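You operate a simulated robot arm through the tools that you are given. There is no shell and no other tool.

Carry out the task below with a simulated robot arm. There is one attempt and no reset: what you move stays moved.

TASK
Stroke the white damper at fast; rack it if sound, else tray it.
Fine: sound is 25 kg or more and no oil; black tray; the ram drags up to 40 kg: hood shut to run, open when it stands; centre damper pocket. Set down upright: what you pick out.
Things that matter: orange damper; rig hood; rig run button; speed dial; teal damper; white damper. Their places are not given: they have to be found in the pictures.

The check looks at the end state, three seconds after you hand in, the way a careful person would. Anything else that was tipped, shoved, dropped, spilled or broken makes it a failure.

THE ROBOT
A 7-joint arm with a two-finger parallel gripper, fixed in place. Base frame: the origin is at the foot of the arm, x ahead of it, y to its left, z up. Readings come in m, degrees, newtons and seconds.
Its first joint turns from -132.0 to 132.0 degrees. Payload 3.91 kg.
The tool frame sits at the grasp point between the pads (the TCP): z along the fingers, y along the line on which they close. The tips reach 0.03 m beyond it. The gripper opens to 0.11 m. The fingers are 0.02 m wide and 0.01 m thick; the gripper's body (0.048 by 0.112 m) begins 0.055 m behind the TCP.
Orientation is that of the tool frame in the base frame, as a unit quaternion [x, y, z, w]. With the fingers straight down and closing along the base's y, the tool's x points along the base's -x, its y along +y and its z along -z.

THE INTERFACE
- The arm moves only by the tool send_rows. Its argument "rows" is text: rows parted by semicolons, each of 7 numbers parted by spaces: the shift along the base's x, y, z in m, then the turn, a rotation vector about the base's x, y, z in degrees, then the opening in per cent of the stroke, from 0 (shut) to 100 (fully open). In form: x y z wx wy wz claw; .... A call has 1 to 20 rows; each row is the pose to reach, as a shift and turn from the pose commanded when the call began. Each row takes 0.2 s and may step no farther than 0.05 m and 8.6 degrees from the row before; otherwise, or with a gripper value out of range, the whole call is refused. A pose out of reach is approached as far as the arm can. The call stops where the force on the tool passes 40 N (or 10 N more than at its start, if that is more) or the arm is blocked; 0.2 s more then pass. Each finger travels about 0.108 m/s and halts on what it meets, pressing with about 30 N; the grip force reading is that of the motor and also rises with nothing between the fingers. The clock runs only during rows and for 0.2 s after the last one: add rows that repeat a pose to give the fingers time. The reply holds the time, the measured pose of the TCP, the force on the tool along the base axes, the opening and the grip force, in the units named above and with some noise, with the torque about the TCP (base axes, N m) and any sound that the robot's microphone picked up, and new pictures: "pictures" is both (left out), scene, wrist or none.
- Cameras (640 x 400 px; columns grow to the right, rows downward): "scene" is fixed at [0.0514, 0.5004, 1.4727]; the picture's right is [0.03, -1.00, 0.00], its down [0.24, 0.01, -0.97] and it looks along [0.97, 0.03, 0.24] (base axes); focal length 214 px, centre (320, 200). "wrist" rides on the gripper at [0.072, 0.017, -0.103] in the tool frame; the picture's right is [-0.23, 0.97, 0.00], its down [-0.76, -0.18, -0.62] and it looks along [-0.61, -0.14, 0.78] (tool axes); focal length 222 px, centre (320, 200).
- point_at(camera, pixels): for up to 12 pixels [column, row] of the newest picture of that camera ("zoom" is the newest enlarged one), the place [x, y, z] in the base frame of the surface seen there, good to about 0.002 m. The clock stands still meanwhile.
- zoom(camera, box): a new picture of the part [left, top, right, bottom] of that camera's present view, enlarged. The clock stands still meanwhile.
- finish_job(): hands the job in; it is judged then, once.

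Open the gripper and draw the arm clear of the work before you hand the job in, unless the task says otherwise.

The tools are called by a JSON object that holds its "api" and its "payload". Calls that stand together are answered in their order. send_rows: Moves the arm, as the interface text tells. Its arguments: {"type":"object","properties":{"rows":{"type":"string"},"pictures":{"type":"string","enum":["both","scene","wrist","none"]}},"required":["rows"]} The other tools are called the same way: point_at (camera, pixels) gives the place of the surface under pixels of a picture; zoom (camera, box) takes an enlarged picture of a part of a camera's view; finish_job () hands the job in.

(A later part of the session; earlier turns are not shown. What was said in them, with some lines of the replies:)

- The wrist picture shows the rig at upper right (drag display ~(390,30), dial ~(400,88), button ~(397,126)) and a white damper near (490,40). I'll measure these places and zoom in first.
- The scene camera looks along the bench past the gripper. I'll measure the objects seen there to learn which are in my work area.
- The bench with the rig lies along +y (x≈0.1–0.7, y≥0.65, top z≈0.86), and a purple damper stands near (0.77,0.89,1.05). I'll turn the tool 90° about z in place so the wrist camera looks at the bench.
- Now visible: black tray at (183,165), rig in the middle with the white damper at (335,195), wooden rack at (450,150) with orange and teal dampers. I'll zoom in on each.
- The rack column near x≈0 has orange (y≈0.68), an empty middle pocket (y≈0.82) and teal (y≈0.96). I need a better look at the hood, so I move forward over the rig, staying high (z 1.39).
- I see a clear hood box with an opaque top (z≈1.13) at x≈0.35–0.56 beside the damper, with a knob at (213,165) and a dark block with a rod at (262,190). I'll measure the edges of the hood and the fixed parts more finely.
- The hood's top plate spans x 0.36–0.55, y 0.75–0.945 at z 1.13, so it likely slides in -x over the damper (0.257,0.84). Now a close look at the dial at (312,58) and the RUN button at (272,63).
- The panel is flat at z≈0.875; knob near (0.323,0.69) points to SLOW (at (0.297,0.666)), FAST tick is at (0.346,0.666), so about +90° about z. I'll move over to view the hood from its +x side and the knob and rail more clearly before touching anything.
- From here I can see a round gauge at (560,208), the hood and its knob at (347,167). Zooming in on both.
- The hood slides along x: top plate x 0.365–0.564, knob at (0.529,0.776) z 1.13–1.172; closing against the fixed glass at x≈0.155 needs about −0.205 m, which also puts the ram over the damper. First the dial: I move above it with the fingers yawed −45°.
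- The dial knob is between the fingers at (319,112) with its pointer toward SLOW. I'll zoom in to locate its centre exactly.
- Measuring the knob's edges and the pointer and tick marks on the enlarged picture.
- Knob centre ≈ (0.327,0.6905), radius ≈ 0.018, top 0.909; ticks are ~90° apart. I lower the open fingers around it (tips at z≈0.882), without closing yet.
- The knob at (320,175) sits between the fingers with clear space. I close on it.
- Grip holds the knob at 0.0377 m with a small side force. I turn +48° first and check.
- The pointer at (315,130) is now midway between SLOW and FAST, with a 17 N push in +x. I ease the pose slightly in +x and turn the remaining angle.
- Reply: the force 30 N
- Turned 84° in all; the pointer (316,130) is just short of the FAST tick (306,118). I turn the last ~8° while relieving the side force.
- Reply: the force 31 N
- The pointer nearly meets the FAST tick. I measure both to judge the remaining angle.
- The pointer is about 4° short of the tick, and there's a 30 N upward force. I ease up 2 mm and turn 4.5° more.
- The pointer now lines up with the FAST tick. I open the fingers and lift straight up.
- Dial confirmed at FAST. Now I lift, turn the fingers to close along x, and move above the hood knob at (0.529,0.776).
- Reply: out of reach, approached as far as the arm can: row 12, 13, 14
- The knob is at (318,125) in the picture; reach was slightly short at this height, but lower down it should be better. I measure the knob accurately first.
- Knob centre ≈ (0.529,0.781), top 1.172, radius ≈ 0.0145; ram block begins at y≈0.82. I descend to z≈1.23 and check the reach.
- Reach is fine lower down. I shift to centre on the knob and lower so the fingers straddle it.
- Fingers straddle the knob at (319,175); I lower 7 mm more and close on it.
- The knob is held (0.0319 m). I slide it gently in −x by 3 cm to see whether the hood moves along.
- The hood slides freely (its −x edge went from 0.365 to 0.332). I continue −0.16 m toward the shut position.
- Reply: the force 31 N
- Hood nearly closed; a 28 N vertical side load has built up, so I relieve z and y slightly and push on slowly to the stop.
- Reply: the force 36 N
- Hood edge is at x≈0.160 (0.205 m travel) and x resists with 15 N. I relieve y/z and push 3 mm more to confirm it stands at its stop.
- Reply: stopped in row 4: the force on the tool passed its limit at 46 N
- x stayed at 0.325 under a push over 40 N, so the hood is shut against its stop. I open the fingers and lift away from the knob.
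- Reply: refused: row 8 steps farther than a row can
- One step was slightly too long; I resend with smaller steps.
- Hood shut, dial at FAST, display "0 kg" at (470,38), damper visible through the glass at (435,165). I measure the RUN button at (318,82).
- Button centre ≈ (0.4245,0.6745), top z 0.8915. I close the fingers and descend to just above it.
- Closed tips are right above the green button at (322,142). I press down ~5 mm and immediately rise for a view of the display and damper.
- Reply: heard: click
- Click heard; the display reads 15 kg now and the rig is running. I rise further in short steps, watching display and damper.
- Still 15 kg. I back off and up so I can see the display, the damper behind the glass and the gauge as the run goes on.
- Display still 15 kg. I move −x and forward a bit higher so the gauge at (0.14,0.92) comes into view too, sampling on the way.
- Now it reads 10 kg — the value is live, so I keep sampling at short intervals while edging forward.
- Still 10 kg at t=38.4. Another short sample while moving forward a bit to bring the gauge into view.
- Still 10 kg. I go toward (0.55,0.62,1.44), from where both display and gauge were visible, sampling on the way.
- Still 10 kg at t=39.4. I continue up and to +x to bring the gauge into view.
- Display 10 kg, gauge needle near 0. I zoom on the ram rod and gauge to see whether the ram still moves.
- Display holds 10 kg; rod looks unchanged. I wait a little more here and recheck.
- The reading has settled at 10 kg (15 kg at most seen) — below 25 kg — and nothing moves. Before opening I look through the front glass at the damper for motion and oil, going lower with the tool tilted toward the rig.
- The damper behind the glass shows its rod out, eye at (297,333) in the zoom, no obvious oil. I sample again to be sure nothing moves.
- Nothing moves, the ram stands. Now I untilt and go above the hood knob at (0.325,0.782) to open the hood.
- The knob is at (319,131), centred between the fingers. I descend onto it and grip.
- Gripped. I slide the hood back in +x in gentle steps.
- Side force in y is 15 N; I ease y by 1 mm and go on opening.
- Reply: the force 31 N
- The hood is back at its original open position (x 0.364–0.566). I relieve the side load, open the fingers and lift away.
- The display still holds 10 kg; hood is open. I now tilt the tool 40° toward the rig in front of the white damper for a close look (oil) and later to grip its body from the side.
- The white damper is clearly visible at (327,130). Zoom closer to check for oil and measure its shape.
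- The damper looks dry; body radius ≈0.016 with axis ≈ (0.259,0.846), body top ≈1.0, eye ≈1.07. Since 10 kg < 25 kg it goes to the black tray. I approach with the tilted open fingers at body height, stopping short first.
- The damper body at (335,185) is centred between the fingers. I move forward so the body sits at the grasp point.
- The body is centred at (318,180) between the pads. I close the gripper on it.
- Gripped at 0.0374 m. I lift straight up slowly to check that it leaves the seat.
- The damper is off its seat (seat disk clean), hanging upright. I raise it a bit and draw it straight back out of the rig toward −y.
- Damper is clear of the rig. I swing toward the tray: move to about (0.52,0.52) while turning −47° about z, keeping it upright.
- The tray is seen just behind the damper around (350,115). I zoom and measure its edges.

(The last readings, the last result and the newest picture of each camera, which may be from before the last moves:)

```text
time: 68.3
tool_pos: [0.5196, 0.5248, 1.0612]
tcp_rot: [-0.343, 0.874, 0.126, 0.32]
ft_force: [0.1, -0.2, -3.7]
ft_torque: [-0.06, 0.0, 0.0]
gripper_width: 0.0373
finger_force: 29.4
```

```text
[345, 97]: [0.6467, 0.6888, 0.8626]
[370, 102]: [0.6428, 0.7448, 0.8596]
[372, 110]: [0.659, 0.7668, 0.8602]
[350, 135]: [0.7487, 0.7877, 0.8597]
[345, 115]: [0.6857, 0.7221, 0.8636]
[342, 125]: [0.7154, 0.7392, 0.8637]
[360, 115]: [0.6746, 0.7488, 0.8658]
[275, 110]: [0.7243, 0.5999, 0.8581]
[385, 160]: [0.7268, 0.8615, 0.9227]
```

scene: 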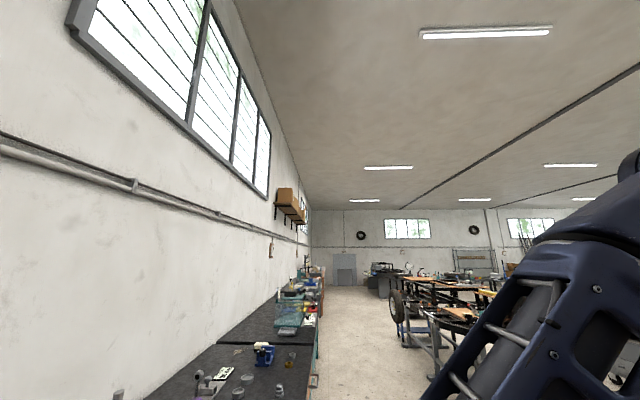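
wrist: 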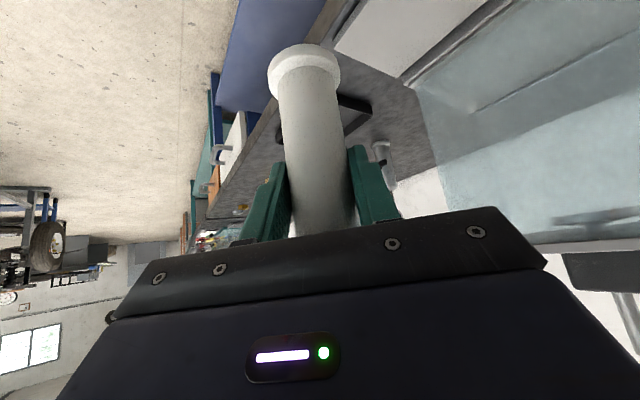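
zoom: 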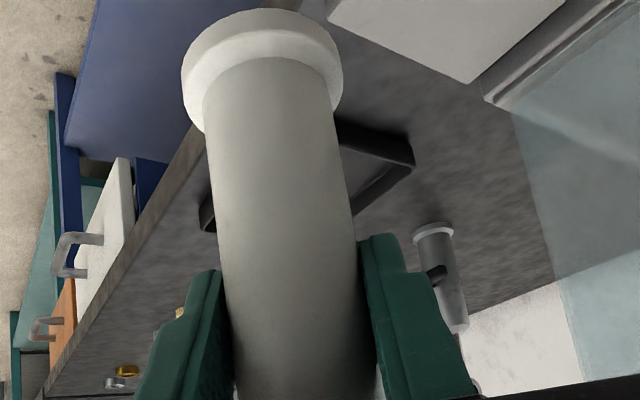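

Tray spans about x 0.64–0.80, y 0.625–0.758, floor z≈0.8637. I move the damper over its centre (0.713,0.69), staying high.

{"api": "send_rows", "payload": {"rows": "0.033 0.0275 0 0 0 0 15; 0.066 0.055 0 0 0 0 15; 0.099 0.0825 0 0 0 0 15; 0.132 0.11 0 0 0 0 15; 0.164 0.138 0 0 0 0 15; 0.1934 0.165 0 0 0 0 15; 0.1934 0.165 -0.03 0 0 0 15; 0.1934 0.165 -0.05 0 0 0 15; 0.1934 0.165 -0.05 0 0 0 15"}}

{"api": "zoom", "payload": {"camera": "wrist", "box": [180, 0, 460, 230]}}

```text
time: 70.3
tool_pos: [0.714, 0.6872, 1.0093]
tcp_rot: [-0.343, 0.875, 0.126, 0.319]
ft_force: [-0.2, 0.3, -3.9]
ft_torque: [0.01, 0.04, 0.0]
gripper_width: 0.0371
finger_force: 30.7
```

scene: 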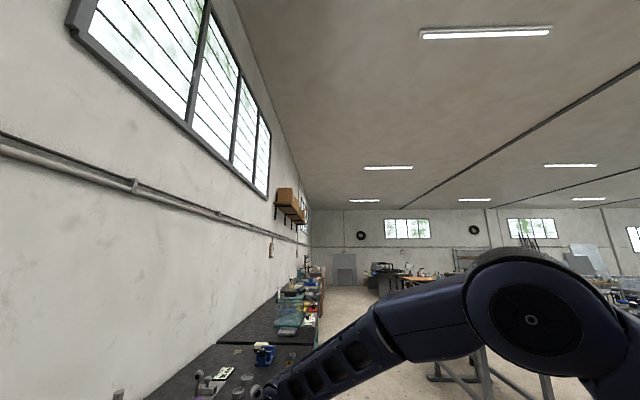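
wrist: 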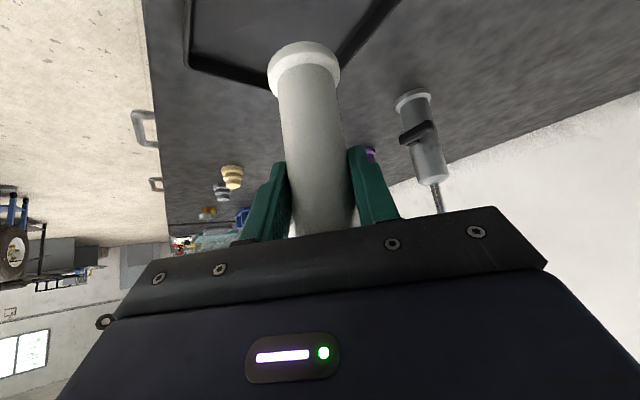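

```text
1.74 times, centred on (320, 115) of wrist
```

zoom: 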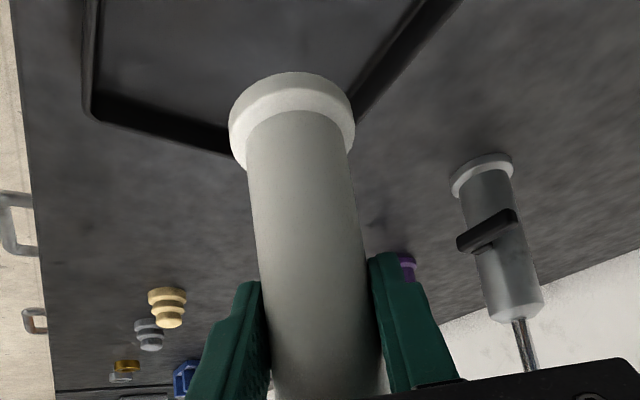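

The tray's far corner is at (187,65) and its far edges run behind the damper. I measure the rim points and check the damper is over the tray floor.

{"api": "point_at", "payload": {"camera": "wrist", "pixels": [[187, 65], [195, 55], [260, 85], [240, 75], [345, 55], [385, 10], [360, 50], [230, 40], [190, 20], [300, 30], [305, 60], [355, 20]]}}

```text
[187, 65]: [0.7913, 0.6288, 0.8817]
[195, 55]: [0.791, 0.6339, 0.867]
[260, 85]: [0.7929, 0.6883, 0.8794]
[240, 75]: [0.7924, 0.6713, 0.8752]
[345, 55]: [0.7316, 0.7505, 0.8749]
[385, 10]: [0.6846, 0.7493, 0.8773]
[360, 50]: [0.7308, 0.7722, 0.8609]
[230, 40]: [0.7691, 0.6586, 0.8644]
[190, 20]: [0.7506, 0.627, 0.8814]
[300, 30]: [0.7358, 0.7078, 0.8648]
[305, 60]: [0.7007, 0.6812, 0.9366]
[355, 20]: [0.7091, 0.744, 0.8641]
```

The damper is over the tray floor (floor z 0.864, rim 0.882, y 0.626–0.752). I lower to just above the floor.

{"api": "send_rows", "payload": {"rows": "0 0 -0.02 0 0 0 15; 0 0 -0.04 0 0 0 15; 0 0 -0.055 0 0 0 15; 0 0 -0.064 0 0 0 15; 0 0 -0.064 0 0 0 15; 0 0 -0.064 0 0 0 15", "pictures": "wrist"}}

```text
time: 71.8
tool_pos: [0.7114, 0.6888, 0.9475]
tcp_rot: [-0.342, 0.874, 0.126, 0.321]
ft_force: [2.3, 1.6, 13.9]
ft_torque: [-0.18, -0.29, 0.02]
gripper_width: 0.0376
finger_force: 29.6
```

wrist: 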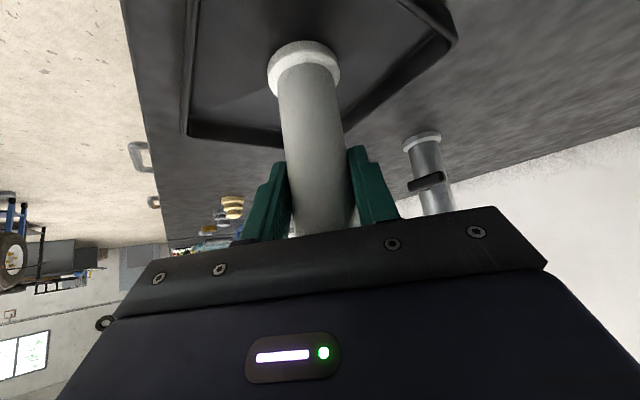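

Contact: force z went from −4 to +14 N at TCP z 0.9475. I zoom at the base to check it sits on the tray floor, inside the rim.

{"api": "zoom", "payload": {"camera": "wrist", "box": [220, 0, 400, 130]}}

{"api": "point_at", "payload": {"camera": "wrist", "pixels": [[302, 44], [302, 50], [303, 60], [305, 72], [302, 38], [280, 110], [345, 110], [190, 130], [455, 40], [270, 40], [350, 60]]}}

```text
3.08 times, centred on (310, 65) of wrist
```

zoom: 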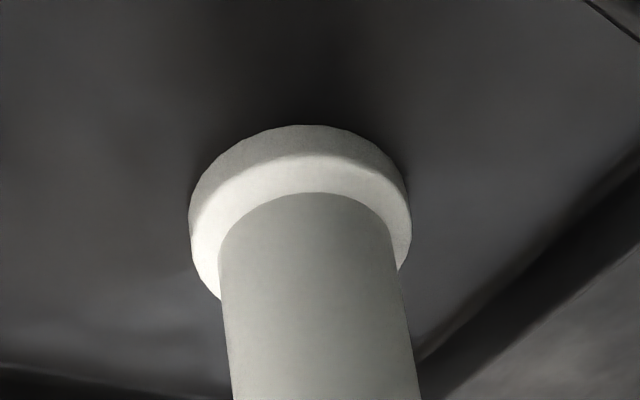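

```text
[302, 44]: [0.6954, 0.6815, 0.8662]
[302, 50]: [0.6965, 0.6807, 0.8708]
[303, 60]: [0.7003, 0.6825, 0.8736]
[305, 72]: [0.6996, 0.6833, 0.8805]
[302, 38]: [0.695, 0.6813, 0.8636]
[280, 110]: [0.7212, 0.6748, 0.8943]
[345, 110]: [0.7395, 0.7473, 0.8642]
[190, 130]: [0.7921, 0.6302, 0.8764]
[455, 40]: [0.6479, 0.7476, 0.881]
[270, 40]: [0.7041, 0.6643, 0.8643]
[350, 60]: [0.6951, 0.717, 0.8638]
```

The flange stands flat on the tray floor (bottom z≈0.864), pressed with ~14 N. I ease off a little and open the fingers.

{"api": "send_rows", "payload": {"rows": "0 0 0.001 0 0 0 15; 0 0 0.001 0 0 0 15; 0 0 0.001 0 0 0 30; 0 0 0.001 0 0 0 45; 0 0 0.001 0 0 0 60; 0 0 0.001 0 0 0 80; 0 0 0.001 0 0 0 80", "pictures": "wrist"}}

```text
time: 73.3
tool_pos: [0.7121, 0.6881, 0.9465]
tcp_rot: [-0.342, 0.875, 0.125, 0.32]
ft_force: [0.6, 0.3, 0.2]
ft_torque: [0.01, 0.02, -0.01]
gripper_width: 0.088
finger_force: 0.1
```

wrist: 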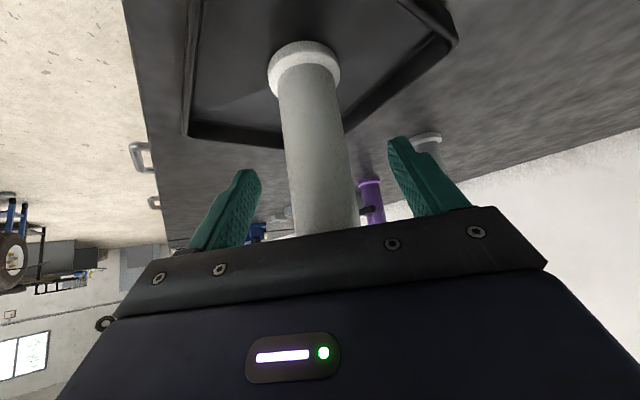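

The damper stands freely between the open fingers. I withdraw horizontally along the tool's approach direction.

{"api": "send_rows", "payload": {"rows": "-0.011 -0.01 0 0 0 0 80; -0.025 -0.023 0 0 0 0 80; -0.044 -0.041 0 0 0 0 80; -0.066 -0.061 0.005 0 0 0 80; -0.095 -0.088 0.02 0 0 0 80; -0.124 -0.116 0.045 0 0 0 80; -0.153 -0.143 0.07 0 0 0 80; -0.153 -0.143 0.07 0 0 0 80", "pictures": "wrist"}}

{"api": "zoom", "payload": {"camera": "wrist", "box": [220, 40, 440, 230]}}

```text
time: 75.2
tool_pos: [0.5606, 0.5444, 1.0201]
tcp_rot: [-0.342, 0.875, 0.125, 0.319]
ft_force: [0.0, -0.7, -0.5]
ft_torque: [0.01, 0.0, 0.0]
gripper_width: 0.088
finger_force: 0.1
```

wrist: 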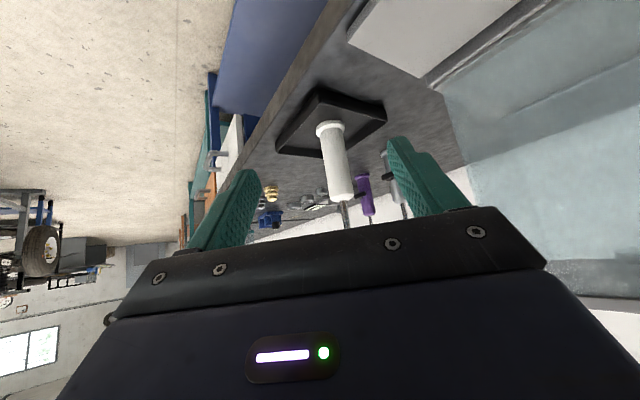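

```text
2.11 times, centred on (330, 135) of wrist
```

zoom: 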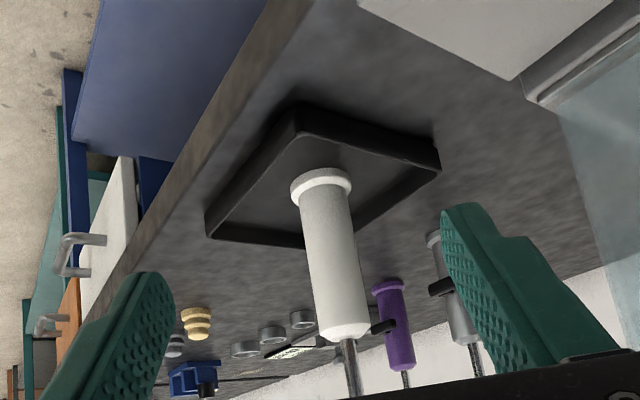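

The white damper stands upright in the black tray. I raise the arm, untilt it and draw clear, then take a last look.

{"api": "send_rows", "payload": {"rows": "-0.02 -0.015 0.04 0 0 0 80; -0.04 -0.03 0.08 0 0 0 80; -0.05 -0.04 0.125 0 0 0 80; -0.06 -0.05 0.17 0 0 0 80; -0.06 -0.05 0.215 0 0 0 80; -0.06 -0.05 0.26 0 0 0 80; -0.06 -0.05 0.3 0 0 8 80; -0.06 -0.05 0.33 0 0 16 80; -0.06 -0.05 0.35 0 0 24 80; -0.06 -0.05 0.35 0 0 24 80"}}

{"api": "zoom", "payload": {"camera": "wrist", "box": [200, 0, 640, 240]}}

```text
time: 77.3
tool_pos: [0.4973, 0.4952, 1.3685]
tcp_rot: [-0.518, 0.783, 0.19, 0.286]
ft_force: [0.3, 0.4, 0.4]
ft_torque: [0.02, 0.0, -0.04]
gripper_width: 0.088
finger_force: 0.0
```

scene: 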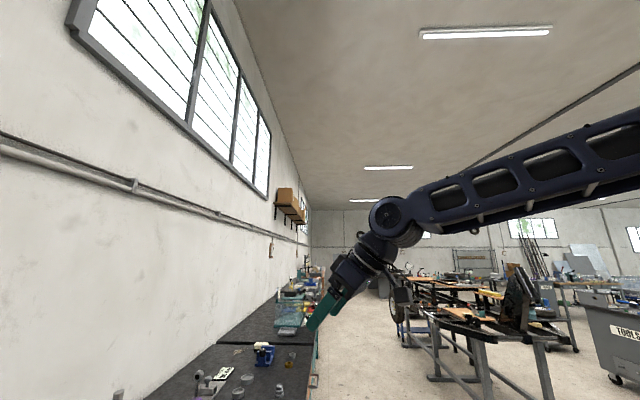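
wrist: 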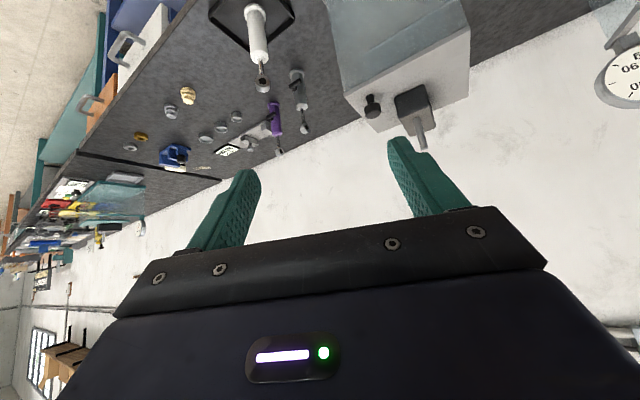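

```text
1.45 times, centred on (420, 120) of wrist
```

zoom: 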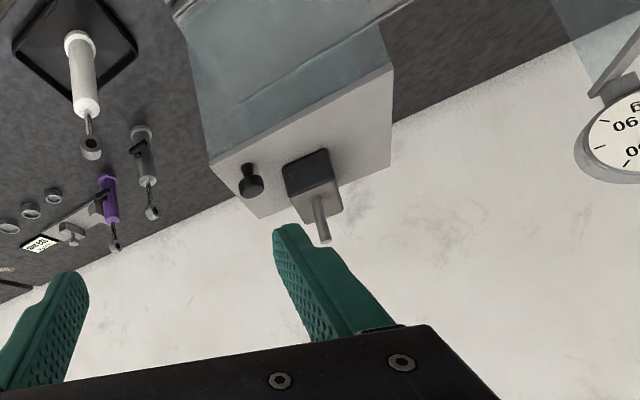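

The white damper stands upright in the black tray at (255,35), the hood is open, the fingers are open and the arm is clear of everything. It read 10 kg at FAST, with 15 kg the highest value I saw, so it is below 25 kg and not sound. I hand in.

{"api": "finish_job", "payload": {}}

```text
The job is handed in.
```

The white damper failed the fast stroke, so I set it upright in the black tray and handed the job in.

- **Reading:** with the dial at FAST and the hood shut, the drag display showed 15 kg, then settled and held at 10 kg. Both are below the 25 kg limit. I could not see the display for about the first second of the run. The rack-or-tray choice rests on the values I did see.
- **Oil:** I saw none on the side of the damper facing the camera or on its seat.
- **Rig:** I opened the hood only after the display and damper had stopped changing. The hood is back at its starting position. The dial was left at FAST.
- **Other dampers:** I did not touch the orange or teal dampers, or anything else in the rack.

The gripper was open and the arm clear of the work when I handed in.
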